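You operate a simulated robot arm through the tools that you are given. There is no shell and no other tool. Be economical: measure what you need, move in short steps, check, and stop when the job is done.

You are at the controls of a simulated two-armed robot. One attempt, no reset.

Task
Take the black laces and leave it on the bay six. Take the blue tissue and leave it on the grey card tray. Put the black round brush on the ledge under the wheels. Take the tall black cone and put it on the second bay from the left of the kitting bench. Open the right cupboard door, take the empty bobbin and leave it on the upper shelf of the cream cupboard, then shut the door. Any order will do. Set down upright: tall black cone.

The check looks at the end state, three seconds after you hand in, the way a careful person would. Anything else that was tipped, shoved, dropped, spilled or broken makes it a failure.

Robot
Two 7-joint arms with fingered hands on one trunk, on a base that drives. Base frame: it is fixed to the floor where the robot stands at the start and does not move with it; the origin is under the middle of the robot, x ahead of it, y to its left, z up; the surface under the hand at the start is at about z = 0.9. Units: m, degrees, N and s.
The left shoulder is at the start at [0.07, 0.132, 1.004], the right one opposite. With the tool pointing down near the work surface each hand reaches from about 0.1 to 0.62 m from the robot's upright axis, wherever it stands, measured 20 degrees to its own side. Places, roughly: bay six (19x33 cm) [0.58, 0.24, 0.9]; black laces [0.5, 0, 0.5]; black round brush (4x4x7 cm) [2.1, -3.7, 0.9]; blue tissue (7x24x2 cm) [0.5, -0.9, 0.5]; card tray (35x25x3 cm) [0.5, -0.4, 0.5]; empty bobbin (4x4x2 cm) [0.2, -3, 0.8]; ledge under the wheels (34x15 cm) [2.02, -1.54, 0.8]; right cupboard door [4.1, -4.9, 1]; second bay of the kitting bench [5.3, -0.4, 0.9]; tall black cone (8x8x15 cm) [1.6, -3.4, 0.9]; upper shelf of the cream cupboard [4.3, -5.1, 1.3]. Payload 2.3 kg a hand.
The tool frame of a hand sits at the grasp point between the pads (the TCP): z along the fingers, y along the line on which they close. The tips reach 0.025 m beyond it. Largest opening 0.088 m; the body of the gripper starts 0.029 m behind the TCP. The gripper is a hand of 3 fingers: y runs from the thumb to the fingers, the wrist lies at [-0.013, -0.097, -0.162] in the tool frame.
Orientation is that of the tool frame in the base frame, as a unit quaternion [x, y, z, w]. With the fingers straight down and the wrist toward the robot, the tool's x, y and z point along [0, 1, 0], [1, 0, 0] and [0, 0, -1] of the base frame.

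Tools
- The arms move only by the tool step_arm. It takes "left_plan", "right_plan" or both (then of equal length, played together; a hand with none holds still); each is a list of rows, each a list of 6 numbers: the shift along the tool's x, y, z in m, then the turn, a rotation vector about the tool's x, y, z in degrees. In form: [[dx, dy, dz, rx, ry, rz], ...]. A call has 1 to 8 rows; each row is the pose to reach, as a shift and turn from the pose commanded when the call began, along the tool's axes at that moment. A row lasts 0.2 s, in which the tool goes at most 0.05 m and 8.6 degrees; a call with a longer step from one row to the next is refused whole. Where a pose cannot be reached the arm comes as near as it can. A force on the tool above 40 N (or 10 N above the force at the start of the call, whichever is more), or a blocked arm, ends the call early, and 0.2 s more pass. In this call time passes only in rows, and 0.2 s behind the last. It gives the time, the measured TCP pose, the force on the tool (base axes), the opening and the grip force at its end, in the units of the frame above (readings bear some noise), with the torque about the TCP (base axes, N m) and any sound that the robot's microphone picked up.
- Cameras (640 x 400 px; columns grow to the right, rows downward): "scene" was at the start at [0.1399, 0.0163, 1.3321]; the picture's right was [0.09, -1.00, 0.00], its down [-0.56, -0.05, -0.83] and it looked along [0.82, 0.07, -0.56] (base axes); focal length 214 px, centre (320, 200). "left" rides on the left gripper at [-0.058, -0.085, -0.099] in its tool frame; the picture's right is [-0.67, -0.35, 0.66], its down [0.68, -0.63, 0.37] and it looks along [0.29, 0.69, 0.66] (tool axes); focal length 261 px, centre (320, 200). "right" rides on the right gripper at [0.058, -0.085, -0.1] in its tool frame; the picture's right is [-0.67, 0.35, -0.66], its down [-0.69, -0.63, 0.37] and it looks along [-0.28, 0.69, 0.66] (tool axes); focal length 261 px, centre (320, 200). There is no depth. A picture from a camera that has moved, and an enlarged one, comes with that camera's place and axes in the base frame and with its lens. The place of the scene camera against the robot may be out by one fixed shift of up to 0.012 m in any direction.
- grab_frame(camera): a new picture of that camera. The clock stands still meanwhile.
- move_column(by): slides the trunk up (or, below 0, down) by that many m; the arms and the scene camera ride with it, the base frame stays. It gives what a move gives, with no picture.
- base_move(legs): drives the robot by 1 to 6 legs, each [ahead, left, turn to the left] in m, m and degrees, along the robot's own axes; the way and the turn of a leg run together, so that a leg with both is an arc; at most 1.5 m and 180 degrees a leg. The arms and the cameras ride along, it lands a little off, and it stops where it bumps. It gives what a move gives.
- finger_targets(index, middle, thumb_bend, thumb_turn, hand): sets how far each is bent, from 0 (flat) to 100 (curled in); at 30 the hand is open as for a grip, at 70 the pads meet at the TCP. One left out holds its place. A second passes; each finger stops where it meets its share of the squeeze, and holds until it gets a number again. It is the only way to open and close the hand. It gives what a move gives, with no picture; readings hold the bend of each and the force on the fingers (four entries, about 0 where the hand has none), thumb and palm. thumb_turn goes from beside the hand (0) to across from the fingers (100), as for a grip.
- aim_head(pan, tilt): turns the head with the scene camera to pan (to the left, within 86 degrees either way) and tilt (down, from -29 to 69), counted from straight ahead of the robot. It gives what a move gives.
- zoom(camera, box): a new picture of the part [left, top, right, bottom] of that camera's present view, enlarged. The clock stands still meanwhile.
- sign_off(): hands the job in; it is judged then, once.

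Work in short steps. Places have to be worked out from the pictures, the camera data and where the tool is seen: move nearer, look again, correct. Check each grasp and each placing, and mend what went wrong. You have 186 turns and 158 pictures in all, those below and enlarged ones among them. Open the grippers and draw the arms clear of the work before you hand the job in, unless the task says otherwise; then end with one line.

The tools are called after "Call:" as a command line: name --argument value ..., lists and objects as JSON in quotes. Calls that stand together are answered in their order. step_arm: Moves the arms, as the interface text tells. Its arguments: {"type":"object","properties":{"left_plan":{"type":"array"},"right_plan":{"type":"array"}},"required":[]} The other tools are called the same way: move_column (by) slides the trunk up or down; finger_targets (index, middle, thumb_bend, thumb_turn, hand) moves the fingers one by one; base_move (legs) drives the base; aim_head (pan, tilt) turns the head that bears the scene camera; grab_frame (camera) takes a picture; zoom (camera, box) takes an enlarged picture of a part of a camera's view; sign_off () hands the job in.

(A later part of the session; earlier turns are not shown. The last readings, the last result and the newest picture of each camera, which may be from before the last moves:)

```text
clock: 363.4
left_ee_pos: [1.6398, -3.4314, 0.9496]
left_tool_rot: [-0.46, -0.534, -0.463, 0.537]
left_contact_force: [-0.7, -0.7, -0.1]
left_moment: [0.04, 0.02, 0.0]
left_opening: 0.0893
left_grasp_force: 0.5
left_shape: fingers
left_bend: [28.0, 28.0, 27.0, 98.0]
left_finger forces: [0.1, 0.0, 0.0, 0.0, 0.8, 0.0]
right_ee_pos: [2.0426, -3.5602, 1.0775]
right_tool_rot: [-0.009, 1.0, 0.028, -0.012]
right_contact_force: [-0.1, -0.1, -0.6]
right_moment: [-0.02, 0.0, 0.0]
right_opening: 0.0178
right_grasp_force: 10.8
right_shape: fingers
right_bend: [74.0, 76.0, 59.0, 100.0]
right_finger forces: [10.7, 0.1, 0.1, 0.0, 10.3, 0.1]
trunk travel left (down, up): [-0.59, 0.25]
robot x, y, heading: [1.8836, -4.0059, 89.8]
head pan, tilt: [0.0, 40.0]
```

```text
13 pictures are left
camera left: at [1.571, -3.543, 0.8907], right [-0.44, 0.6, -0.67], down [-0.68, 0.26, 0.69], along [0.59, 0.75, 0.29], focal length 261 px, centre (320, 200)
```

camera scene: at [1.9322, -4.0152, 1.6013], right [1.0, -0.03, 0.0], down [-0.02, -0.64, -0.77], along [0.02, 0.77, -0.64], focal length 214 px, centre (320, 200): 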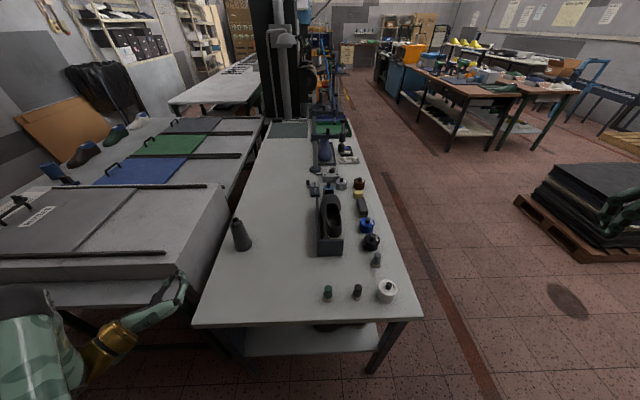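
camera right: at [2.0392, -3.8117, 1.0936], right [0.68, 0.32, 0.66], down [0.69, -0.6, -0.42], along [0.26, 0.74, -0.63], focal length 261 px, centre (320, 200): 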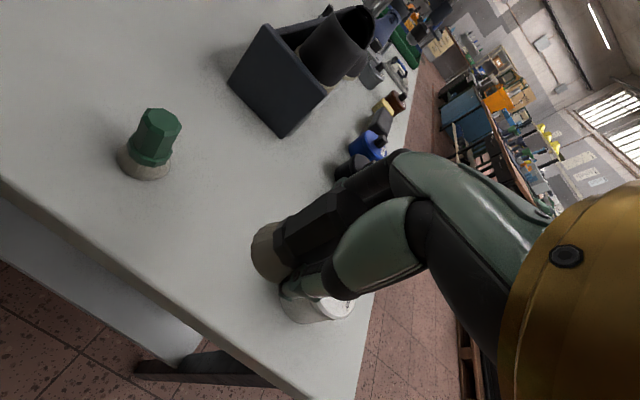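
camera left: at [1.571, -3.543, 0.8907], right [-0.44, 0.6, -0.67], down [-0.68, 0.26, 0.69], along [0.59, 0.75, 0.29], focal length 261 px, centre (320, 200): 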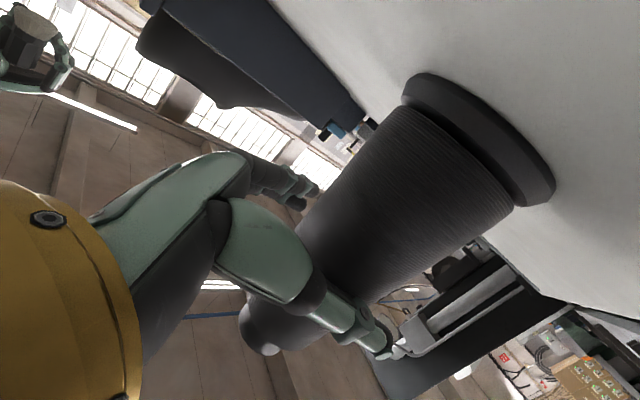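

The cone is between thumb and fingers (thumb just grazing). I shift 6 mm toward the thumb, advance 2.5 cm and close.

Call:
step_arm --left_plan '[[0, -0.007, 0.005, 0, 0, 0], [0, -0.008, 0.028, 0, 0, 0]]'

Call:
finger_targets --hand "left" --index 70 --middle 70 --thumb_bend 70

Call:
step_arm --left_plan '[[0.03, 0, 0, 0, 0, 0], [0.07, 0, 0, 0, 0, 0], [0.1, 0, 0, 0, 0, 0]]'

Call:
grab_frame --camera "left"

```text
clock: 364.0
left_ee_pos: [1.6283, -3.4063, 0.9505]
left_tool_rot: [-0.46, -0.534, -0.463, 0.537]
left_contact_force: [-0.7, -1.0, 0.0]
left_moment: [0.0, 0.0, -0.02]
left_opening: 0.0891
left_grasp_force: 0.7
left_shape: fingers
left_bend: [28.0, 28.0, 27.0, 98.0]
left_finger forces: [0.0, 0.0, 0.1, 0.1, 0.9, 0.0]
right_ee_pos: [2.0421, -3.5599, 1.0772]
right_tool_rot: [-0.009, 0.999, 0.029, -0.011]
right_contact_force: [0.3, 1.4, -1.3]
right_moment: [-0.02, -0.04, 0.0]
right_opening: 0.0175
right_grasp_force: 10.4
right_shape: fingers
right_bend: [74.0, 76.0, 59.0, 100.0]
right_finger forces: [10.8, 0.0, 0.0, 0.0, 10.2, 0.0]
trunk travel left (down, up): [-0.59, 0.25]
robot x, y, heading: [1.8813, -4.0015, 89.9]
head pan, tilt: [0.0, 40.0]
```

```text
clock: 365.0
left_ee_pos: [1.6287, -3.4071, 0.9518]
left_tool_rot: [-0.46, -0.533, -0.463, 0.539]
left_contact_force: [-1.1, 1.4, 3.6]
left_moment: [-0.02, 0.04, 0.02]
left_opening: 0.0419
left_grasp_force: 28.5
left_shape: fingers
left_bend: [49.0, 66.0, 53.0, 97.0]
left_finger forces: [24.1, 4.6, 0.0, 0.1, 29.4, 0.0]
right_ee_pos: [2.043, -3.5595, 1.0774]
right_tool_rot: [-0.009, 0.999, 0.029, -0.013]
right_contact_force: [-1.0, 0.2, 0.1]
right_moment: [-0.02, 0.02, 0.0]
right_opening: 0.0178
right_grasp_force: 10.3
right_shape: fingers
right_bend: [74.0, 76.0, 59.0, 100.0]
right_finger forces: [10.7, 0.0, 0.1, 0.1, 10.2, 0.0]
trunk travel left (down, up): [-0.59, 0.25]
robot x, y, heading: [1.8852, -4.0035, 89.9]
head pan, tilt: [0.0, 40.0]
```

```text
clock: 365.8
left_ee_pos: [1.628, -3.4075, 1.0499]
left_tool_rot: [-0.46, -0.533, -0.463, 0.538]
left_contact_force: [0.0, 0.4, -1.2]
left_moment: [0.03, -0.03, 0.0]
left_opening: 0.0418
left_grasp_force: 28.6
left_shape: fingers
left_bend: [49.0, 66.0, 54.0, 96.0]
left_finger forces: [24.5, 4.4, 0.0, 0.0, 28.5, 0.1]
right_ee_pos: [2.0427, -3.5621, 1.0771]
right_tool_rot: [-0.009, 0.999, 0.028, -0.012]
right_contact_force: [-0.3, -0.2, -1.0]
right_moment: [-0.04, 0.04, -0.01]
right_opening: 0.0177
right_grasp_force: 10.3
right_shape: fingers
right_bend: [74.0, 76.0, 59.0, 100.0]
right_finger forces: [10.7, 0.0, 0.1, 0.0, 10.3, 0.0]
trunk travel left (down, up): [-0.59, 0.25]
robot x, y, heading: [1.8822, -4.0033, 89.9]
head pan, tilt: [0.0, 40.0]
```

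```text
12 pictures are left
camera left: at [1.5589, -3.518, 0.9916], right [-0.44, 0.6, -0.66], down [-0.67, 0.26, 0.69], along [0.59, 0.75, 0.29], focal length 261 px, centre (320, 200)
```

left: 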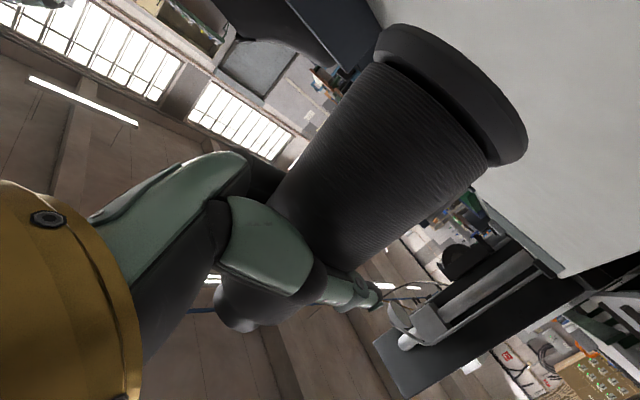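

The cone is held upright (28 N). I raise the trunk, back off, go around the table's east side and drive north toward the ledge.

Call:
move_column --by 0.2

Call:
base_move --legs '[[-0.3, 0, 0], [0, -0.95, 0], [1.4, 0, 0], [1.0, 0, 0]]'

Call:
aim_head --pan 35 --tilt 30

Call:
grab_frame --camera "scene"

```text
clock: 367.9
left_ee_pos: [1.6282, -3.4076, 1.2496]
left_tool_rot: [-0.46, -0.534, -0.462, 0.538]
left_contact_force: [-0.2, 0.4, -3.3]
left_moment: [0.0, 0.06, 0.01]
left_opening: 0.0418
left_grasp_force: 28.9
left_shape: fingers
left_bend: [49.0, 66.0, 54.0, 96.0]
left_finger forces: [24.6, 4.4, 0.1, 0.0, 28.5, 0.1]
right_ee_pos: [2.0428, -3.5603, 1.2769]
right_tool_rot: [-0.009, 1.0, 0.027, -0.011]
right_contact_force: [0.1, 0.5, -0.6]
right_moment: [0.0, -0.01, 0.01]
right_opening: 0.0176
right_grasp_force: 10.2
right_shape: fingers
right_bend: [74.0, 76.0, 59.0, 100.0]
right_finger forces: [10.7, 0.0, 0.0, 0.0, 10.2, 0.0]
trunk travel left (down, up): [-0.79, 0.05]
robot x, y, heading: [1.8856, -4.0025, 90.0]
head pan, tilt: [0.0, 40.0]
```

```text
clock: 385.9
left_ee_pos: [2.5685, -1.3379, 1.2496]
left_tool_rot: [-0.455, -0.537, -0.458, 0.543]
left_contact_force: [0.2, 0.6, -3.2]
left_moment: [0.05, 0.04, 0.02]
left_opening: 0.0417
left_grasp_force: 29.0
left_shape: fingers
left_bend: [49.0, 66.0, 54.0, 96.0]
left_finger forces: [24.5, 4.4, 0.0, 0.0, 28.5, 0.1]
right_ee_pos: [2.9863, -1.4819, 1.2777]
right_tool_rot: [-0.02, 0.999, 0.028, -0.013]
right_contact_force: [-0.3, 0.4, -1.1]
right_moment: [-0.01, -0.03, 0.03]
right_opening: 0.0177
right_grasp_force: 10.6
right_shape: fingers
right_bend: [74.0, 76.0, 59.0, 100.0]
right_finger forces: [10.5, 0.0, 0.0, 0.1, 10.2, 0.0]
trunk travel left (down, up): [-0.79, 0.05]
robot x, y, heading: [2.8313, -1.9257, 91.0]
head pan, tilt: [0.0, 40.0]
```

```text
clock: 386.9
left_ee_pos: [2.5674, -1.3367, 1.2501]
left_tool_rot: [-0.454, -0.538, -0.457, 0.543]
left_contact_force: [1.0, -0.3, -2.0]
left_moment: [0.03, 0.02, 0.0]
left_opening: 0.042
left_grasp_force: 28.6
left_shape: fingers
left_bend: [49.0, 66.0, 54.0, 96.0]
left_finger forces: [24.5, 4.4, 0.1, 0.0, 28.5, 0.0]
right_ee_pos: [2.9853, -1.4802, 1.2767]
right_tool_rot: [-0.019, 0.999, 0.027, -0.013]
right_contact_force: [0.5, -0.3, 0.9]
right_moment: [-0.02, -0.02, 0.01]
right_opening: 0.0178
right_grasp_force: 10.5
right_shape: fingers
right_bend: [74.0, 76.0, 59.0, 100.0]
right_finger forces: [10.6, 0.0, 0.0, 0.1, 10.1, 0.0]
trunk travel left (down, up): [-0.79, 0.05]
robot x, y, heading: [2.8387, -1.926, 91.1]
head pan, tilt: [35.0, 30.0]
```

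```text
11 pictures are left
camera scene: at [2.7827, -1.7918, 1.5665], right [0.81, 0.59, 0.0], down [0.29, -0.41, -0.87], along [-0.51, 0.7, -0.5], focal length 214 px, centre (320, 200)
```

scene: 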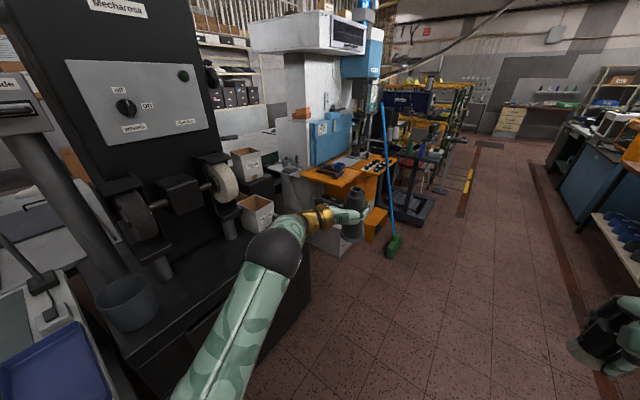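

The ledge lies under the two wheels on the black machine at (2.02,−1.54). Working there with the cone in my left hand would be tight, so I deliver the cone first: I look toward the kitting bench.

Call:
aim_head --pan -50 --tilt 15

Call:
grab_frame --camera "scene"

```text
clock: 388.5
left_ee_pos: [2.5673, -1.3369, 1.2494]
left_tool_rot: [-0.455, -0.538, -0.457, 0.543]
left_contact_force: [0.1, 0.9, -2.6]
left_moment: [0.01, -0.01, 0.04]
left_opening: 0.0418
left_grasp_force: 28.6
left_shape: fingers
left_bend: [49.0, 66.0, 54.0, 96.0]
left_finger forces: [24.5, 4.4, 0.0, 0.0, 28.4, 0.0]
right_ee_pos: [2.9864, -1.4793, 1.2765]
right_tool_rot: [-0.021, 0.999, 0.027, -0.013]
right_contact_force: [0.7, 0.4, -0.7]
right_moment: [-0.03, 0.02, 0.03]
right_opening: 0.0179
right_grasp_force: 10.1
right_shape: fingers
right_bend: [74.0, 76.0, 59.0, 100.0]
right_finger forces: [10.6, 0.0, 0.0, 0.1, 10.3, 0.0]
trunk travel left (down, up): [-0.79, 0.05]
robot x, y, heading: [2.8353, -1.9297, 91.3]
head pan, tilt: [-50.0, 15.0]
```

```text
10 pictures are left
camera scene: at [2.9061, -1.8035, 1.5908], right [0.66, -0.75, 0.0], down [-0.19, -0.17, -0.97], along [0.73, 0.63, -0.26], focal length 214 px, centre (320, 200)
```

scene: 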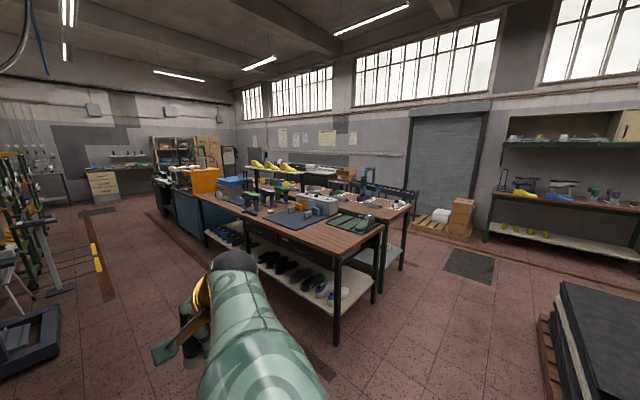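

Call:
zoom --camera "scene" --box '[230, 150, 470, 320]'

```text
2.35 times, centred on (350, 235) of scene
camera zoom: at [2.9061, -1.8035, 1.5908], right [0.66, -0.75, 0.0], down [-0.19, -0.17, -0.97], along [0.73, 0.63, -0.26], focal length 505 px, centre (249, 118)
```

zoom: 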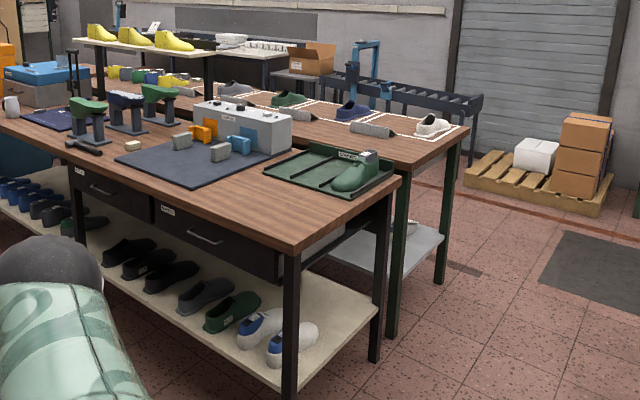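

The kitting bench is the farther wooden table (x≈4.7–5.4), bays along its east edge; from the east the second from left is at (5.3,−0.4). I drive around its south end to the east side and face it.

Call:
base_move --legs '[[0, 0, -91.3], [1.4, 0.25, 0], [1.4, 0, 0], [0.3, 0, 0], [0, 0, 90], [1.0, 0, 0]]'

Call:
aim_head --pan 60 --tilt 40

Call:
grab_frame --camera "scene"

```text
clock: 416.3
left_ee_pos: [5.655, -0.0681, 1.25]
left_tool_rot: [-0.454, -0.538, -0.456, 0.544]
left_contact_force: [-0.1, -0.6, -2.4]
left_moment: [0.01, 0.01, 0.0]
left_opening: 0.0412
left_grasp_force: 26.2
left_shape: fingers
left_bend: [49.0, 66.0, 54.0, 96.0]
left_finger forces: [21.7, 4.7, 0.0, 0.0, 26.1, 0.1]
right_ee_pos: [6.0745, -0.2077, 1.2776]
right_tool_rot: [-0.022, 0.999, 0.029, -0.013]
right_contact_force: [0.4, 0.1, -0.2]
right_moment: [0.02, 0.01, 0.01]
right_opening: 0.0173
right_grasp_force: 10.2
right_shape: fingers
right_bend: [74.0, 76.0, 59.0, 100.0]
right_finger forces: [10.3, 0.0, 0.0, 0.0, 9.7, 0.1]
trunk travel left (down, up): [-0.79, 0.05]
robot x, y, heading: [5.9261, -0.6554, 91.4]
head pan, tilt: [-50.0, 15.0]
```

```text
clock: 418.2
left_ee_pos: [5.6557, -0.0655, 1.2484]
left_tool_rot: [-0.454, -0.54, -0.455, 0.544]
left_contact_force: [0.1, -0.5, -3.0]
left_moment: [0.02, 0.0, -0.01]
left_opening: 0.0414
left_grasp_force: 26.1
left_shape: fingers
left_bend: [49.0, 66.0, 54.0, 96.0]
left_finger forces: [21.7, 4.7, 0.1, 0.0, 26.1, 0.1]
right_ee_pos: [6.074, -0.2075, 1.2771]
right_tool_rot: [-0.022, 0.999, 0.028, -0.014]
right_contact_force: [0.1, -0.5, -1.0]
right_moment: [-0.01, 0.03, -0.01]
right_opening: 0.0172
right_grasp_force: 9.9
right_shape: fingers
right_bend: [74.0, 76.0, 59.0, 100.0]
right_finger forces: [10.3, 0.0, 0.0, 0.1, 9.7, 0.0]
trunk travel left (down, up): [-0.79, 0.05]
robot x, y, heading: [5.9249, -0.6494, 91.3]
head pan, tilt: [60.0, 40.0]
```

```text
8 pictures are left
camera scene: at [5.8516, -0.5524, 1.5512], right [0.48, 0.88, 0.0], down [0.56, -0.31, -0.77], along [-0.67, 0.37, -0.64], focal length 214 px, centre (320, 200)
```

scene: 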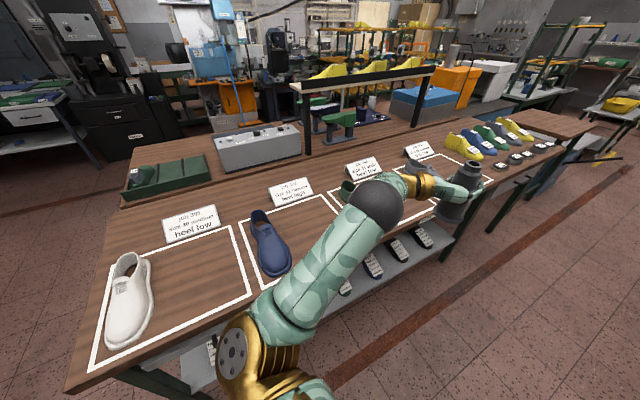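

Bay two (blue shoe at its left) spans x 5.16–5.47, y −0.55…−0.13; the free part is around (5.33,−0.27). I turn to face the bench, align, and lift the right hand out of the way.

Call:
base_move --legs '[[0, 0, 88.7], [0, -0.62, 0]]'

Call:
step_arm --right_plan '[[0, -0.02, -0.04, 0, 0, 0], [0, -0.04, -0.08, 0, 0, 0], [0, -0.06, -0.12, 0, 0, 0], [0, -0.06, -0.15, 0, 0, 0]]'

Call:
move_column --by -0.17

Call:
aim_head --pan 20 --tilt 45

Call:
grab_frame --camera "scene"

```text
clock: 425.4
left_ee_pos: [5.3337, -0.2884, 1.2491]
left_tool_rot: [0.049, -0.704, 0.049, 0.707]
left_contact_force: [0.0, -0.3, -2.7]
left_moment: [0.05, 0.05, -0.01]
left_opening: 0.0409
left_grasp_force: 26.1
left_shape: fingers
left_bend: [49.0, 66.0, 54.0, 96.0]
left_finger forces: [20.7, 4.8, 0.0, 0.0, 25.2, 0.1]
right_ee_pos: [5.4906, 0.1244, 1.2771]
right_tool_rot: [0.711, -0.703, -0.012, 0.028]
right_contact_force: [-0.4, -0.1, -0.2]
right_moment: [0.01, 0.02, 0.02]
right_opening: 0.0172
right_grasp_force: 10.0
right_shape: fingers
right_bend: [74.0, 76.0, 59.0, 100.0]
right_finger forces: [10.2, 0.0, 0.1, 0.0, 9.5, 0.0]
trunk travel left (down, up): [-0.79, 0.05]
robot x, y, heading: [5.9266, -0.035, 179.4]
head pan, tilt: [60.0, 40.0]
```

```text
clock: 426.4
left_ee_pos: [5.3352, -0.2869, 1.2494]
left_tool_rot: [0.049, -0.703, 0.05, 0.708]
left_contact_force: [0.1, 0.0, -3.6]
left_moment: [-0.02, 0.04, 0.01]
left_opening: 0.041
left_grasp_force: 25.7
left_shape: fingers
left_bend: [49.0, 66.0, 54.0, 96.0]
left_finger forces: [20.8, 4.8, 0.0, 0.0, 25.2, 0.0]
right_ee_pos: [5.5605, 0.1312, 1.4259]
right_tool_rot: [0.71, -0.703, -0.012, 0.027]
right_contact_force: [0.3, -1.1, 0.6]
right_moment: [0.02, 0.01, 0.01]
right_opening: 0.0
right_grasp_force: 0.1
right_shape: fingers
right_bend: [76.0, 76.0, 69.0, 100.0]
right_finger forces: [0.0, 0.0, 0.1, 0.1, 0.0, 0.0]
right hand out of reach, approached as far as the arm can: row 1, 2, 3
trunk travel left (down, up): [-0.79, 0.05]
robot x, y, heading: [5.9318, -0.0345, 179.4]
head pan, tilt: [60.0, 40.0]
```

```text
clock: 428.4
left_ee_pos: [5.3351, -0.2884, 1.0797]
left_tool_rot: [0.048, -0.703, 0.05, 0.708]
left_contact_force: [-0.7, 0.3, -3.4]
left_moment: [-0.02, 0.02, 0.01]
left_opening: 0.0409
left_grasp_force: 25.5
left_shape: fingers
left_bend: [49.0, 66.0, 54.0, 96.0]
left_finger forces: [20.8, 4.8, 0.1, 0.0, 25.3, 0.1]
right_ee_pos: [5.5579, 0.1323, 1.2546]
right_tool_rot: [0.711, -0.703, -0.011, 0.029]
right_contact_force: [-0.3, -0.1, 0.4]
right_moment: [0.0, 0.0, -0.04]
right_opening: 0.0
right_grasp_force: 0.0
right_shape: fingers
right_bend: [76.0, 76.0, 69.0, 100.0]
right_finger forces: [0.1, 0.0, 0.0, 0.0, 0.0, 0.0]
trunk travel left (down, up): [-0.62, 0.22]
robot x, y, heading: [5.9324, -0.0378, 179.7]
head pan, tilt: [60.0, 40.0]
```

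```text
clock: 429.4
left_ee_pos: [5.335, -0.2868, 1.0799]
left_tool_rot: [0.049, -0.703, 0.05, 0.708]
left_contact_force: [-0.7, 0.6, -1.4]
left_moment: [-0.01, 0.04, -0.01]
left_opening: 0.0411
left_grasp_force: 25.3
left_shape: fingers
left_bend: [49.0, 66.0, 54.0, 96.0]
left_finger forces: [20.6, 4.7, 0.1, 0.1, 25.2, 0.0]
right_ee_pos: [5.558, 0.1316, 1.2555]
right_tool_rot: [0.71, -0.703, -0.01, 0.028]
right_contact_force: [0.0, -0.2, -0.3]
right_moment: [0.0, 0.02, 0.0]
right_opening: 0.0
right_grasp_force: 0.0
right_shape: fingers
right_bend: [76.0, 76.0, 69.0, 100.0]
right_finger forces: [0.1, 0.1, 0.1, 0.1, 0.1, 0.1]
trunk travel left (down, up): [-0.62, 0.22]
robot x, y, heading: [5.9291, -0.0405, 179.5]
head pan, tilt: [20.0, 45.0]
```

```text
7 pictures are left
camera scene: at [5.8042, -0.0548, 1.3739], right [-0.33, 0.94, 0.0], down [0.67, 0.24, -0.71], along [-0.67, -0.24, -0.71], focal length 214 px, centre (320, 200)
```

scene: 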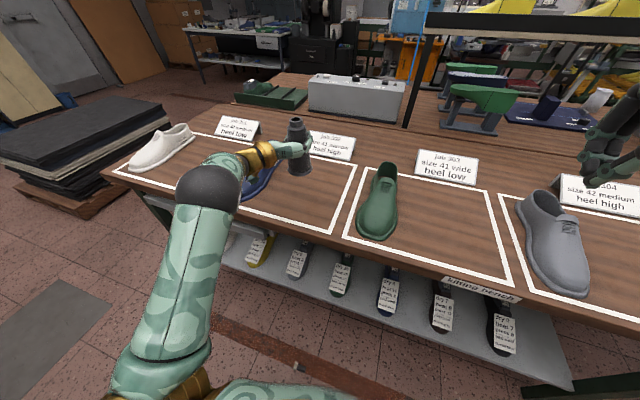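

The brush slipped out of the right hand during that move — I'll find it after. First I set the cone down: lower until contact.

Call:
move_column --by -0.06

Call:
move_column --by -0.06

```text
clock: 430.4
left_ee_pos: [5.335, -0.2878, 1.02]
left_tool_rot: [0.048, -0.703, 0.05, 0.708]
left_contact_force: [-0.3, -0.7, -2.1]
left_moment: [0.01, 0.03, 0.0]
left_opening: 0.0408
left_grasp_force: 25.8
left_shape: fingers
left_bend: [49.0, 66.0, 54.0, 96.0]
left_finger forces: [20.7, 4.9, 0.0, 0.0, 25.2, 0.0]
right_ee_pos: [5.5571, 0.1315, 1.1945]
right_tool_rot: [0.711, -0.702, -0.012, 0.029]
right_contact_force: [0.9, 1.0, -0.2]
right_moment: [-0.02, -0.01, 0.0]
right_opening: 0.0
right_grasp_force: 0.0
right_shape: fingers
right_bend: [76.0, 76.0, 69.0, 100.0]
right_finger forces: [0.0, 0.0, 0.1, 0.0, 0.0, 0.0]
trunk travel left (down, up): [-0.56, 0.28]
robot x, y, heading: [5.9292, -0.036, 179.2]
head pan, tilt: [20.0, 45.0]
```

```text
clock: 431.4
left_ee_pos: [5.3395, -0.2844, 0.9686]
left_tool_rot: [0.049, -0.697, 0.049, 0.713]
left_contact_force: [-11.3, -4.4, 37.4]
left_moment: [0.23, -0.27, -0.02]
left_opening: 0.0417
left_grasp_force: 29.5
left_shape: fingers
left_bend: [49.0, 65.0, 54.0, 100.0]
left_finger forces: [21.4, 7.1, 0.0, 0.0, 30.1, 0.0]
right_ee_pos: [5.564, 0.1341, 1.1372]
right_tool_rot: [0.711, -0.703, -0.012, 0.031]
right_contact_force: [-0.3, -0.4, -0.9]
right_moment: [0.02, 0.02, 0.01]
right_opening: 0.0
right_grasp_force: 0.0
right_shape: fingers
right_bend: [76.0, 76.0, 69.0, 100.0]
right_finger forces: [0.1, 0.1, 0.1, 0.0, 0.0, 0.0]
trunk travel left (down, up): [-0.5, 0.34]
robot x, y, heading: [5.9322, -0.0343, 179.4]
head pan, tilt: [20.0, 45.0]
```

The cone is on the bench (37 N). I ease up a few mm, open in two stages, and back straight away.

Call:
move_column --by 0.006

Call:
finger_targets --hand "left" --index 42 --middle 50 --thumb_bend 44

Call:
finger_targets --hand "left" --index 24 --middle 24 --thumb_bend 24

Call:
base_move --legs '[[-0.2, 0, 0]]'

Call:
aim_head --pan 0 --tilt 50

Call:
grab_frame --camera "scene"

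```text
clock: 432.0
left_ee_pos: [5.3373, -0.285, 0.9686]
left_tool_rot: [0.049, -0.701, 0.051, 0.71]
left_contact_force: [-7.7, -4.0, 23.0]
left_moment: [0.16, -0.19, -0.01]
left_opening: 0.0418
left_grasp_force: 28.2
left_shape: fingers
left_bend: [49.0, 65.0, 54.0, 100.0]
left_finger forces: [21.5, 5.9, 0.1, 0.0, 27.9, 0.0]
right_ee_pos: [5.5617, 0.1339, 1.1419]
right_tool_rot: [0.712, -0.702, -0.011, 0.03]
right_contact_force: [-0.7, 0.0, 0.0]
right_moment: [0.01, -0.02, 0.0]
right_opening: 0.0
right_grasp_force: 0.1
right_shape: fingers
right_bend: [76.0, 76.0, 69.0, 100.0]
right_finger forces: [0.1, 0.1, 0.1, 0.0, 0.0, 0.1]
trunk travel left (down, up): [-0.506, 0.334]
robot x, y, heading: [5.9313, -0.0364, 179.4]
head pan, tilt: [20.0, 45.0]
```

```text
clock: 433.0
left_ee_pos: [5.3359, -0.2867, 0.9647]
left_tool_rot: [0.048, -0.703, 0.05, 0.708]
left_contact_force: [-0.1, 0.4, -2.7]
left_moment: [0.03, 0.0, -0.01]
left_opening: 0.0596
left_grasp_force: 1.6
left_shape: fingers
left_bend: [41.0, 50.0, 43.0, 97.0]
left_finger forces: [1.5, 0.0, 0.1, 0.0, 1.7, 0.0]
right_ee_pos: [5.5584, 0.1327, 1.1411]
right_tool_rot: [0.71, -0.704, -0.011, 0.028]
right_contact_force: [0.9, -0.6, 0.5]
right_moment: [-0.01, 0.02, -0.01]
right_opening: 0.0
right_grasp_force: 0.1
right_shape: fingers
right_bend: [76.0, 76.0, 69.0, 100.0]
right_finger forces: [0.1, 0.1, 0.0, 0.0, 0.1, 0.0]
trunk travel left (down, up): [-0.506, 0.334]
robot x, y, heading: [5.9306, -0.0342, 179.5]
head pan, tilt: [20.0, 45.0]
```

```text
clock: 434.0
left_ee_pos: [5.3363, -0.287, 0.9664]
left_tool_rot: [0.048, -0.703, 0.051, 0.708]
left_contact_force: [-0.1, 0.1, -0.5]
left_moment: [0.01, 0.01, -0.01]
left_opening: 0.0959
left_grasp_force: 0.0
left_shape: fingers
left_bend: [24.0, 24.0, 24.0, 97.0]
left_finger forces: [0.0, 0.0, 0.0, 0.0, 0.1, 0.0]
right_ee_pos: [5.5596, 0.1339, 1.1406]
right_tool_rot: [0.711, -0.703, -0.011, 0.029]
right_contact_force: [0.0, 0.3, 0.4]
right_moment: [-0.05, 0.0, 0.04]
right_opening: 0.0
right_grasp_force: 0.0
right_shape: fingers
right_bend: [76.0, 76.0, 69.0, 100.0]
right_finger forces: [0.0, 0.0, 0.0, 0.0, 0.0, 0.0]
trunk travel left (down, up): [-0.506, 0.334]
robot x, y, heading: [5.9324, -0.0351, 179.2]
head pan, tilt: [20.0, 45.0]
```

```text
clock: 435.6
left_ee_pos: [5.5329, -0.2891, 0.9653]
left_tool_rot: [0.049, -0.703, 0.051, 0.708]
left_contact_force: [0.2, 0.6, -0.4]
left_moment: [0.01, 0.0, -0.01]
left_opening: 0.096
left_grasp_force: 0.0
left_shape: fingers
left_bend: [24.0, 24.0, 24.0, 97.0]
left_finger forces: [0.0, 0.0, 0.0, 0.1, 0.0, 0.0]
right_ee_pos: [5.7552, 0.1304, 1.1402]
right_tool_rot: [0.712, -0.702, -0.011, 0.027]
right_contact_force: [0.1, 0.7, -1.4]
right_moment: [0.01, -0.01, 0.02]
right_opening: 0.0005
right_grasp_force: 0.1
right_shape: fingers
right_bend: [76.0, 76.0, 69.0, 100.0]
right_finger forces: [0.0, 0.0, 0.1, 0.0, 0.0, 0.0]
trunk travel left (down, up): [-0.506, 0.334]
robot x, y, heading: [6.127, -0.0384, 179.7]
head pan, tilt: [20.0, 45.0]
```

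```text
clock: 436.4
left_ee_pos: [5.5329, -0.2902, 0.9667]
left_tool_rot: [0.049, -0.703, 0.051, 0.708]
left_contact_force: [0.2, -0.6, 1.2]
left_moment: [-0.01, -0.02, 0.01]
left_opening: 0.0958
left_grasp_force: 0.0
left_shape: fingers
left_bend: [24.0, 24.0, 24.0, 97.0]
left_finger forces: [0.0, 0.1, 0.1, 0.1, 0.0, 0.0]
right_ee_pos: [5.7563, 0.1294, 1.1402]
right_tool_rot: [0.712, -0.702, -0.011, 0.029]
right_contact_force: [-0.5, 0.4, -0.2]
right_moment: [0.04, -0.05, 0.01]
right_opening: 0.0
right_grasp_force: 0.1
right_shape: fingers
right_bend: [76.0, 76.0, 69.0, 100.0]
right_finger forces: [0.1, 0.0, 0.0, 0.0, 0.0, 0.1]
trunk travel left (down, up): [-0.506, 0.334]
robot x, y, heading: [6.1251, -0.0345, 179.5]
head pan, tilt: [0.0, 50.0]
```

```text
6 pictures are left
camera scene: at [6.0021, -0.0287, 1.2531], right [0.01, 1.0, 0.0], down [0.77, -0.01, -0.64], along [-0.64, 0.01, -0.77], focal length 214 px, centre (320, 200)
```

scene: 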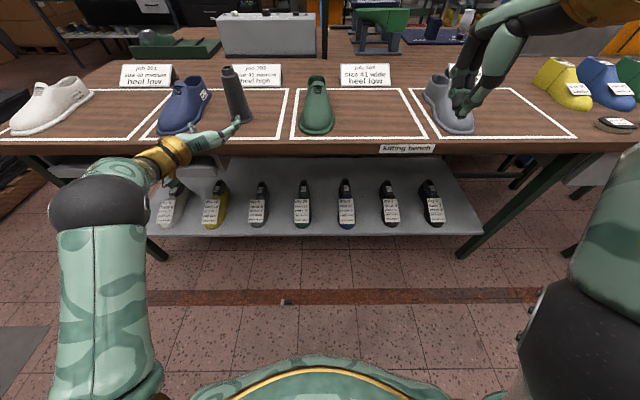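

The cone stands upright in bay two. A small thing lies on the floor at about (5.68,−0.21); I zoom to check if it is the brush.

Call:
zoom --camera "scene" --box '[220, 250, 360, 340]'

```text
4.44 times, centred on (290, 295) of scene
camera zoom: at [6.0021, -0.0287, 1.2531], right [0.01, 1.0, 0.0], down [0.77, -0.01, -0.64], along [-0.64, 0.01, -0.77], focal length 953 px, centre (453, -222)
```

zoom: 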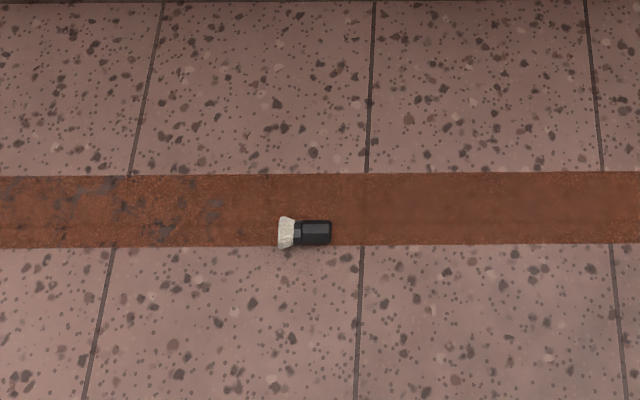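

That's the black brush, lying on the floor at about (5.685,−0.20) with its axis along y. I fold the left arm back, lower the trunk fully, and bring the right hand above it.

Call:
step_arm --left_plan '[[0.02, 0, -0.04, 0, 0, 0], [0.04, 0, -0.08, 0, 0, 0], [0.05, 0, -0.12, 0, 0, 0], [0.05, 0, -0.16, 0, 0, 0], [0.05, 0, -0.2, 0, 0, 0], [0.05, 0, -0.24, 0, 0, 0]]'

Call:
base_move --legs '[[0, 0.27, 0]]'

Call:
move_column --by -0.4

Call:
finger_targets --hand "right" --index 32 --middle 32 --thumb_bend 32

Call:
step_arm --right_plan '[[0.008, 0.01, 0.045, 0, 0, 0], [0.016, 0.02, 0.09, 0, 0, 0], [0.024, 0.03, 0.135, 0, 0, 0], [0.032, 0.04, 0.18, 0, 0, 0], [0.04, 0.05, 0.225, 0, 0, 0], [0.048, 0.06, 0.27, 0, 0, 0], [0.057, 0.07, 0.315, 0, 0, 0]]'

```text
clock: 437.8
left_ee_pos: [5.7664, -0.2607, 1.0176]
left_tool_rot: [0.049, -0.702, 0.05, 0.708]
left_contact_force: [0.8, -0.4, 0.2]
left_moment: [-0.02, 0.0, 0.02]
left_opening: 0.096
left_grasp_force: 0.0
left_shape: fingers
left_bend: [24.0, 24.0, 24.0, 97.0]
left_finger forces: [0.1, 0.1, 0.0, 0.0, 0.1, 0.0]
left hand out of reach, approached as far as the arm can: row 6
right_ee_pos: [5.7558, 0.1298, 1.1416]
right_tool_rot: [0.712, -0.702, -0.011, 0.029]
right_contact_force: [0.1, -0.1, -0.3]
right_moment: [-0.03, -0.03, 0.0]
right_opening: 0.0
right_grasp_force: 0.1
right_shape: fingers
right_bend: [76.0, 76.0, 69.0, 100.0]
right_finger forces: [0.0, 0.1, 0.1, 0.1, 0.0, 0.0]
trunk travel left (down, up): [-0.506, 0.334]
robot x, y, heading: [6.1311, -0.0352, 179.6]
head pan, tilt: [0.0, 50.0]
```

```text
clock: 439.7
left_ee_pos: [5.7621, -0.5353, 1.0171]
left_tool_rot: [0.049, -0.703, 0.051, 0.708]
left_contact_force: [-0.8, -0.3, -0.7]
left_moment: [-0.01, 0.01, 0.02]
left_opening: 0.0959
left_grasp_force: 0.0
left_shape: fingers
left_bend: [24.0, 24.0, 24.0, 97.0]
left_finger forces: [0.0, 0.0, 0.0, 0.0, 0.0, 0.0]
right_ee_pos: [5.7532, -0.1433, 1.1414]
right_tool_rot: [0.71, -0.703, -0.01, 0.029]
right_contact_force: [0.5, 0.8, -0.9]
right_moment: [0.02, 0.02, 0.0]
right_opening: 0.0
right_grasp_force: 0.1
right_shape: fingers
right_bend: [76.0, 76.0, 69.0, 100.0]
right_finger forces: [0.0, 0.0, 0.0, 0.0, 0.0, 0.0]
trunk travel left (down, up): [-0.506, 0.334]
robot x, y, heading: [6.126, -0.3104, 179.4]
head pan, tilt: [0.0, 50.0]
```

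```text
clock: 443.6
left_ee_pos: [5.7622, -0.5354, 0.6176]
left_tool_rot: [0.049, -0.703, 0.05, 0.707]
left_contact_force: [0.4, 1.2, 0.0]
left_moment: [0.0, 0.03, 0.03]
left_opening: 0.0956
left_grasp_force: 0.0
left_shape: fingers
left_bend: [24.0, 24.0, 24.0, 97.0]
left_finger forces: [0.0, 0.1, 0.0, 0.1, 0.0, 0.1]
right_ee_pos: [5.7536, -0.1442, 0.741]
right_tool_rot: [0.711, -0.703, -0.011, 0.028]
right_contact_force: [1.2, 0.5, 0.5]
right_moment: [-0.01, 0.03, 0.03]
right_opening: 0.0
right_grasp_force: 0.1
right_shape: fingers
right_bend: [76.0, 76.0, 69.0, 100.0]
right_finger forces: [0.1, 0.0, 0.1, 0.0, 0.0, 0.1]
trunk travel left (down, up): [-0.106, 0.734]
robot x, y, heading: [6.1266, -0.315, 179.5]
head pan, tilt: [0.0, 50.0]
```

```text
clock: 444.6
left_ee_pos: [5.7619, -0.5354, 0.6163]
left_tool_rot: [0.049, -0.703, 0.051, 0.708]
left_contact_force: [-0.5, -0.6, 0.2]
left_moment: [0.02, -0.02, 0.02]
left_opening: 0.0959
left_grasp_force: 0.0
left_shape: fingers
left_bend: [24.0, 24.0, 24.0, 97.0]
left_finger forces: [0.0, 0.0, 0.1, 0.1, 0.1, 0.0]
right_ee_pos: [5.7543, -0.1435, 0.7406]
right_tool_rot: [0.711, -0.702, -0.011, 0.029]
right_contact_force: [0.0, -0.2, 0.2]
right_moment: [0.0, 0.0, -0.02]
right_opening: 0.0801
right_grasp_force: 0.1
right_shape: fingers
right_bend: [32.0, 32.0, 32.0, 98.0]
right_finger forces: [0.0, 0.1, 0.1, 0.0, 0.0, 0.0]
trunk travel left (down, up): [-0.106, 0.734]
robot x, y, heading: [6.1265, -0.3125, 179.3]
head pan, tilt: [0.0, 50.0]
```

```text
clock: 446.2
left_ee_pos: [5.7628, -0.5354, 0.6174]
left_tool_rot: [0.049, -0.703, 0.05, 0.708]
left_contact_force: [0.5, 0.1, 0.7]
left_moment: [-0.03, 0.01, 0.0]
left_opening: 0.0958
left_grasp_force: 0.0
left_shape: fingers
left_bend: [24.0, 24.0, 24.0, 97.0]
left_finger forces: [0.0, 0.0, 0.0, 0.0, 0.0, 0.1]
right_ee_pos: [5.6656, -0.207, 0.4333]
right_tool_rot: [0.709, -0.704, -0.011, 0.032]
right_contact_force: [-0.2, 0.8, 0.4]
right_moment: [-0.01, 0.01, 0.01]
right_opening: 0.0803
right_grasp_force: 0.0
right_shape: fingers
right_bend: [32.0, 32.0, 32.0, 98.0]
right_finger forces: [0.0, 0.1, 0.1, 0.0, 0.0, 0.0]
right hand out of reach, approached as far as the arm can: row 1, 2, 3, 4
trunk travel left (down, up): [-0.106, 0.734]
robot x, y, heading: [6.1261, -0.3139, 179.6]
head pan, tilt: [0.0, 50.0]
```

I lower the remaining trunk travel and the arm to about z 0.16, then check with the wrist camera.

Call:
move_column --by -0.1

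Call:
step_arm --right_plan '[[0, -0.005, 0.045, 0, 0, 0], [0, -0.01, 0.09, 0, 0, 0], [0, -0.015, 0.135, 0, 0, 0], [0, -0.018, 0.17, 0, 0, 0]]'

Call:
grab_frame --camera "right"

```text
clock: 447.5
left_ee_pos: [5.7614, -0.5359, 0.5172]
left_tool_rot: [0.049, -0.702, 0.049, 0.708]
left_contact_force: [0.3, 0.1, 0.4]
left_moment: [0.01, -0.01, -0.02]
left_opening: 0.096
left_grasp_force: 0.0
left_shape: fingers
left_bend: [24.0, 24.0, 24.0, 97.0]
left_finger forces: [0.0, 0.0, 0.0, 0.0, 0.0, 0.1]
right_ee_pos: [5.6674, -0.2066, 0.3319]
right_tool_rot: [0.709, -0.705, -0.009, 0.031]
right_contact_force: [-0.4, 0.5, -0.3]
right_moment: [-0.02, -0.03, 0.01]
right_opening: 0.0804
right_grasp_force: 0.0
right_shape: fingers
right_bend: [32.0, 32.0, 32.0, 98.0]
right_finger forces: [0.0, 0.0, 0.0, 0.0, 0.1, 0.0]
trunk travel left (down, up): [-0.006, 0.834]
robot x, y, heading: [6.1243, -0.3131, 179.4]
head pan, tilt: [0.0, 50.0]
```

```text
clock: 448.5
left_ee_pos: [5.7633, -0.536, 0.5175]
left_tool_rot: [0.049, -0.703, 0.05, 0.708]
left_contact_force: [-1.2, 0.0, -0.2]
left_moment: [0.03, -0.01, -0.01]
left_opening: 0.0961
left_grasp_force: 0.0
left_shape: fingers
left_bend: [24.0, 24.0, 24.0, 97.0]
left_finger forces: [0.0, 0.0, 0.1, 0.1, 0.0, 0.0]
right_ee_pos: [5.6763, -0.212, 0.1611]
right_tool_rot: [0.711, -0.702, -0.012, 0.029]
right_contact_force: [-0.4, -0.3, 0.1]
right_moment: [0.01, 0.02, -0.02]
right_opening: 0.0801
right_grasp_force: 0.1
right_shape: fingers
right_bend: [32.0, 32.0, 32.0, 98.0]
right_finger forces: [0.1, 0.1, 0.0, 0.0, 0.1, 0.1]
trunk travel left (down, up): [-0.006, 0.834]
robot x, y, heading: [6.1259, -0.3103, 179.2]
head pan, tilt: [0.0, 50.0]
```

```text
4 pictures are left
camera right: at [5.7694, -0.2661, 0.2567], right [-0.32, 0.68, 0.66], down [0.6, 0.68, -0.42], along [-0.73, 0.26, -0.63], focal length 261 px, centre (320, 200)
```

right: 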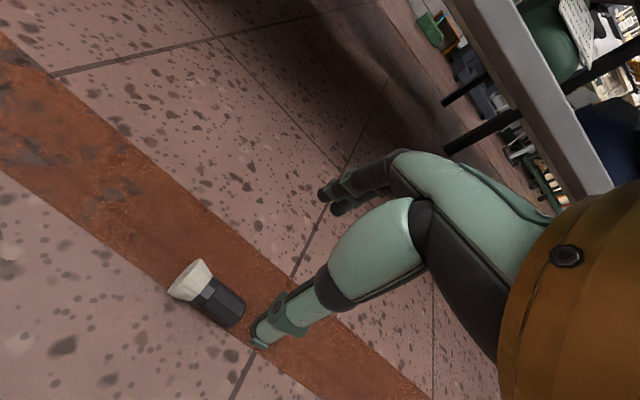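

Brush handle centre at (5.683,−0.205). I align, descend to z≈0.035 and grip it across the handle.

Call:
step_arm --right_plan '[[-0.005, -0.008, 0.04, 0, 0, 0], [-0.007, -0.0145, 0.08, 0, 0, 0], [-0.007, -0.0145, 0.11, 0, 0, 0], [-0.007, -0.0145, 0.126, 0, 0, 0]]'

Call:
finger_targets --hand "right" --index 76 --middle 76 --thumb_bend 76

```text
clock: 449.5
left_ee_pos: [5.762, -0.5357, 0.5169]
left_tool_rot: [0.049, -0.703, 0.049, 0.708]
left_contact_force: [-0.3, 0.4, -0.6]
left_moment: [0.0, 0.0, 0.03]
left_opening: 0.0961
left_grasp_force: 0.0
left_shape: fingers
left_bend: [24.0, 24.0, 24.0, 97.0]
left_finger forces: [0.1, 0.0, 0.1, 0.0, 0.0, 0.0]
right_ee_pos: [5.6836, -0.2084, 0.0362]
right_tool_rot: [0.711, -0.703, -0.011, 0.028]
right_contact_force: [0.0, 0.8, 0.2]
right_moment: [-0.02, -0.03, 0.0]
right_opening: 0.0799
right_grasp_force: 0.1
right_shape: fingers
right_bend: [32.0, 32.0, 32.0, 98.0]
right_finger forces: [0.0, 0.1, 0.0, 0.0, 0.1, 0.1]
trunk travel left (down, up): [-0.006, 0.834]
robot x, y, heading: [6.1259, -0.3113, 179.6]
head pan, tilt: [0.0, 50.0]
```

```text
clock: 450.5
left_ee_pos: [5.7616, -0.5354, 0.5164]
left_tool_rot: [0.049, -0.703, 0.05, 0.708]
left_contact_force: [0.3, 0.1, 0.5]
left_moment: [0.04, 0.02, -0.01]
left_opening: 0.0958
left_grasp_force: 0.1
left_shape: fingers
left_bend: [24.0, 24.0, 24.0, 97.0]
left_finger forces: [0.0, 0.1, 0.1, 0.0, 0.0, 0.1]
right_ee_pos: [5.6833, -0.2083, 0.0362]
right_tool_rot: [0.711, -0.703, -0.011, 0.029]
right_contact_force: [0.4, -0.6, 0.2]
right_moment: [-0.04, 0.0, 0.0]
right_opening: 0.0172
right_grasp_force: 18.4
right_shape: fingers
right_bend: [74.0, 74.0, 59.0, 100.0]
right_finger forces: [10.0, 8.3, 0.0, 0.0, 18.2, 0.0]
trunk travel left (down, up): [-0.006, 0.834]
robot x, y, heading: [6.126, -0.3155, 179.4]
head pan, tilt: [0.0, 50.0]
```

The brush is gripped with both fingers and thumb (18 N). I tighten, lift gently, raise the trunk, and drive south then west to the machine.

Call:
finger_targets --hand "right" --index 84 --middle 84 --thumb_bend 84

Call:
step_arm --right_plan '[[0, 0, -0.02, 0, 0, 0], [0, 0, -0.04, 0, 0, 0], [0, 0, -0.06, 0, 0, 0], [0, 0, -0.08, 0, 0, 0], [0, 0, -0.1, 0, 0, 0], [0, 0, -0.12, 0, 0, 0]]'

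Call:
move_column --by 0.4

Call:
move_column --by 0.4

Call:
base_move --legs '[[0, 1.3, 0.5], [1.4, 0, 0], [1.4, 0, 0], [0.45, 0, 0]]'

```text
clock: 451.5
left_ee_pos: [5.7617, -0.5354, 0.5182]
left_tool_rot: [0.049, -0.703, 0.051, 0.708]
left_contact_force: [0.4, -0.5, -0.9]
left_moment: [-0.02, 0.0, 0.02]
left_opening: 0.096
left_grasp_force: 0.0
left_shape: fingers
left_bend: [24.0, 24.0, 24.0, 97.0]
left_finger forces: [0.0, 0.1, 0.0, 0.0, 0.0, 0.0]
right_ee_pos: [5.6847, -0.2092, 0.0363]
right_tool_rot: [0.711, -0.702, -0.011, 0.027]
right_contact_force: [0.2, 0.0, -0.8]
right_moment: [0.01, 0.0, -0.02]
right_opening: 0.0223
right_grasp_force: 27.0
right_shape: fingers
right_bend: [82.0, 82.0, 50.0, 100.0]
right_finger forces: [14.5, 12.5, 0.0, 0.0, 27.0, 0.1]
trunk travel left (down, up): [-0.006, 0.834]
robot x, y, heading: [6.124, -0.313, 179.3]
head pan, tilt: [0.0, 50.0]
```

```text
clock: 452.9
left_ee_pos: [5.763, -0.5371, 0.5177]
left_tool_rot: [0.048, -0.703, 0.05, 0.708]
left_contact_force: [-0.5, 0.1, -1.0]
left_moment: [-0.05, -0.01, 0.01]
left_opening: 0.096
left_grasp_force: 0.1
left_shape: fingers
left_bend: [24.0, 24.0, 24.0, 97.0]
left_finger forces: [0.0, 0.0, 0.0, 0.0, 0.0, 0.1]
right_ee_pos: [5.6903, -0.2045, 0.1531]
right_tool_rot: [0.71, -0.703, -0.011, 0.028]
right_contact_force: [0.2, 0.5, 0.1]
right_moment: [0.01, -0.03, 0.01]
right_opening: 0.0226
right_grasp_force: 26.6
right_shape: fingers
right_bend: [82.0, 82.0, 50.0, 100.0]
right_finger forces: [14.8, 12.0, 0.0, 0.0, 27.0, 0.1]
trunk travel left (down, up): [-0.006, 0.834]
robot x, y, heading: [6.1273, -0.3124, 179.6]
head pan, tilt: [0.0, 50.0]
```

```text
clock: 456.7
left_ee_pos: [5.7616, -0.5351, 0.9171]
left_tool_rot: [0.049, -0.703, 0.05, 0.708]
left_contact_force: [-0.4, 0.8, -0.8]
left_moment: [-0.04, -0.05, 0.0]
left_opening: 0.0958
left_grasp_force: 0.2
left_shape: fingers
left_bend: [24.0, 24.0, 24.0, 97.0]
left_finger forces: [0.0, 0.0, 0.0, 0.0, 0.0, 0.1]
right_ee_pos: [5.689, -0.2046, 0.5521]
right_tool_rot: [0.711, -0.703, -0.011, 0.028]
right_contact_force: [-0.1, -0.2, -0.7]
right_moment: [0.0, 0.01, 0.02]
right_opening: 0.0226
right_grasp_force: 27.2
right_shape: fingers
right_bend: [82.0, 82.0, 50.0, 100.0]
right_finger forces: [14.8, 11.9, 0.0, 0.0, 27.0, 0.0]
trunk travel left (down, up): [-0.406, 0.434]
robot x, y, heading: [6.1233, -0.3151, 179.3]
head pan, tilt: [0.0, 50.0]
```

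```text
clock: 460.6
left_ee_pos: [5.7622, -0.5349, 1.3168]
left_tool_rot: [0.049, -0.703, 0.05, 0.708]
left_contact_force: [0.8, -0.2, -0.1]
left_moment: [0.0, 0.01, -0.03]
left_opening: 0.0962
left_grasp_force: 0.0
left_shape: fingers
left_bend: [24.0, 24.0, 24.0, 97.0]
left_finger forces: [0.1, 0.0, 0.1, 0.0, 0.0, 0.0]
right_ee_pos: [5.6886, -0.2051, 0.9524]
right_tool_rot: [0.711, -0.702, -0.012, 0.028]
right_contact_force: [0.6, 0.3, -1.1]
right_moment: [0.02, -0.03, 0.03]
right_opening: 0.0223
right_grasp_force: 26.9
right_shape: fingers
right_bend: [82.0, 82.0, 50.0, 100.0]
right_finger forces: [14.8, 11.9, 0.0, 0.0, 27.0, 0.1]
trunk travel left (down, up): [-0.806, 0.034]
robot x, y, heading: [6.1265, -0.3152, 179.5]
head pan, tilt: [0.0, 50.0]
```

```text
clock: 482.5
left_ee_pos: [2.5321, -1.8723, 1.3193]
left_tool_rot: [0.059, -0.701, 0.061, 0.708]
left_contact_force: [0.7, 0.1, 0.3]
left_moment: [-0.03, -0.01, 0.01]
left_opening: 0.0962
left_grasp_force: 0.1
left_shape: fingers
left_bend: [24.0, 24.0, 24.0, 97.0]
left_finger forces: [0.1, 0.1, 0.0, 0.0, 0.0, 0.0]
right_ee_pos: [2.4482, -1.5436, 0.9529]
right_tool_rot: [0.722, -0.692, -0.011, 0.029]
right_contact_force: [0.1, 0.1, -0.3]
right_moment: [0.0, 0.04, 0.0]
right_opening: 0.0225
right_grasp_force: 26.8
right_shape: fingers
right_bend: [82.0, 82.0, 50.0, 100.0]
right_finger forces: [14.8, 11.9, 0.0, 0.1, 27.2, 0.1]
trunk travel left (down, up): [-0.806, 0.034]
robot x, y, heading: [2.8856, -1.6361, -178.7]
head pan, tilt: [0.0, 50.0]
```

I'm in front of the machine with the brush still held. One scene look at the ledge and wheels.

Call:
aim_head --pan 0 --tilt 38

Call:
grab_frame --camera "scene"

```text
clock: 483.2
left_ee_pos: [2.5291, -1.8732, 1.3169]
left_tool_rot: [0.059, -0.702, 0.061, 0.707]
left_contact_force: [1.0, 0.7, 0.3]
left_moment: [-0.01, -0.05, -0.01]
left_opening: 0.0959
left_grasp_force: 0.2
left_shape: fingers
left_bend: [24.0, 24.0, 24.0, 97.0]
left_finger forces: [0.0, 0.0, 0.0, 0.0, 0.1, 0.1]
right_ee_pos: [2.4474, -1.5437, 0.9525]
right_tool_rot: [0.721, -0.692, -0.011, 0.028]
right_contact_force: [-0.4, 0.3, -0.7]
right_moment: [0.0, -0.04, -0.04]
right_opening: 0.0224
right_grasp_force: 26.4
right_shape: fingers
right_bend: [82.0, 82.0, 50.0, 100.0]
right_finger forces: [14.7, 11.9, 0.1, 0.0, 27.1, 0.1]
trunk travel left (down, up): [-0.806, 0.034]
robot x, y, heading: [2.8885, -1.6355, -178.7]
head pan, tilt: [0.0, 38.0]
```

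```text
3 pictures are left
camera scene: at [2.7511, -1.6326, 1.5702], right [-0.02, 1.0, 0.0], down [0.62, 0.01, -0.79], along [-0.79, -0.02, -0.62], focal length 214 px, centre (320, 200)
```

scene: 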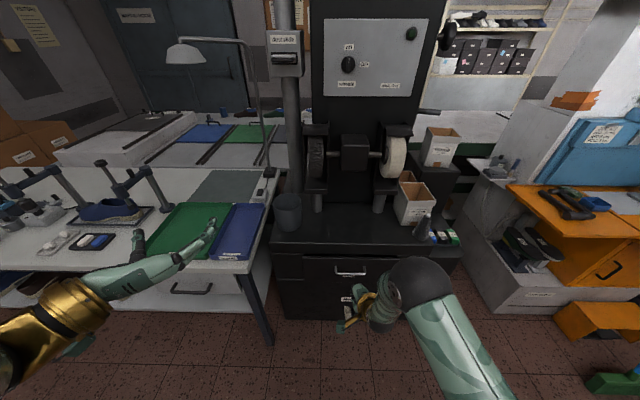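

The ledge runs x≈1.93–2.09 between bin and box, wheel bottoms ≈1.09. I drive so the brush comes over (2.03,−1.52), then lower.

Call:
base_move --legs '[[0.25, 0.0, 0], [0.17, -0.027, 0]]'

Call:
move_column --by -0.07

Call:
zoom --camera "scene" --box '[220, 150, 480, 330]'

```text
clock: 486.1
left_ee_pos: [2.1121, -1.8537, 1.3179]
left_tool_rot: [0.059, -0.701, 0.06, 0.709]
left_contact_force: [0.2, -0.2, -0.7]
left_moment: [0.04, 0.01, 0.0]
left_opening: 0.0961
left_grasp_force: 0.1
left_shape: fingers
left_bend: [24.0, 24.0, 24.0, 97.0]
left_finger forces: [0.0, 0.1, 0.0, 0.1, 0.0, 0.0]
right_ee_pos: [2.0295, -1.5247, 0.9542]
right_tool_rot: [0.721, -0.693, -0.012, 0.029]
right_contact_force: [-0.3, -0.2, -0.7]
right_moment: [0.03, 0.01, 0.0]
right_opening: 0.0225
right_grasp_force: 27.6
right_shape: fingers
right_bend: [82.0, 82.0, 50.0, 100.0]
right_finger forces: [14.8, 12.1, 0.0, 0.0, 27.0, 0.0]
trunk travel left (down, up): [-0.806, 0.034]
robot x, y, heading: [2.464, -1.6192, -178.9]
head pan, tilt: [0.0, 38.0]
```

```text
clock: 487.2
left_ee_pos: [2.1096, -1.8538, 1.2462]
left_tool_rot: [0.058, -0.702, 0.06, 0.707]
left_contact_force: [-0.1, -0.5, 0.4]
left_moment: [0.06, 0.02, -0.02]
left_opening: 0.0958
left_grasp_force: 0.1
left_shape: fingers
left_bend: [24.0, 24.0, 24.0, 97.0]
left_finger forces: [0.1, 0.0, 0.0, 0.1, 0.0, 0.0]
right_ee_pos: [2.0268, -1.5239, 0.883]
right_tool_rot: [0.72, -0.693, -0.01, 0.028]
right_contact_force: [0.0, -0.1, -0.5]
right_moment: [0.02, -0.01, -0.01]
right_opening: 0.0225
right_grasp_force: 27.6
right_shape: fingers
right_bend: [82.0, 82.0, 50.0, 100.0]
right_finger forces: [14.8, 12.0, 0.0, 0.1, 27.0, 0.1]
trunk travel left (down, up): [-0.736, 0.104]
robot x, y, heading: [2.4635, -1.6219, -178.8]
head pan, tilt: [0.0, 38.0]
```

```text
2.22 times, centred on (350, 240) of scene
camera zoom: at [2.3312, -1.6137, 1.5003], right [-0.02, 1.0, 0.0], down [0.62, 0.01, -0.79], along [-0.79, -0.01, -0.62], focal length 477 px, centre (253, 111)
```

zoom: 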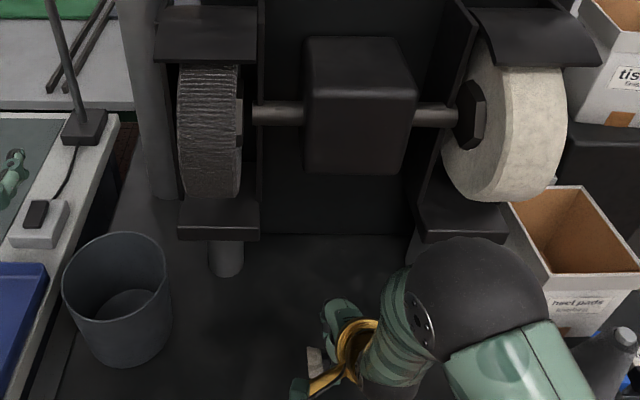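

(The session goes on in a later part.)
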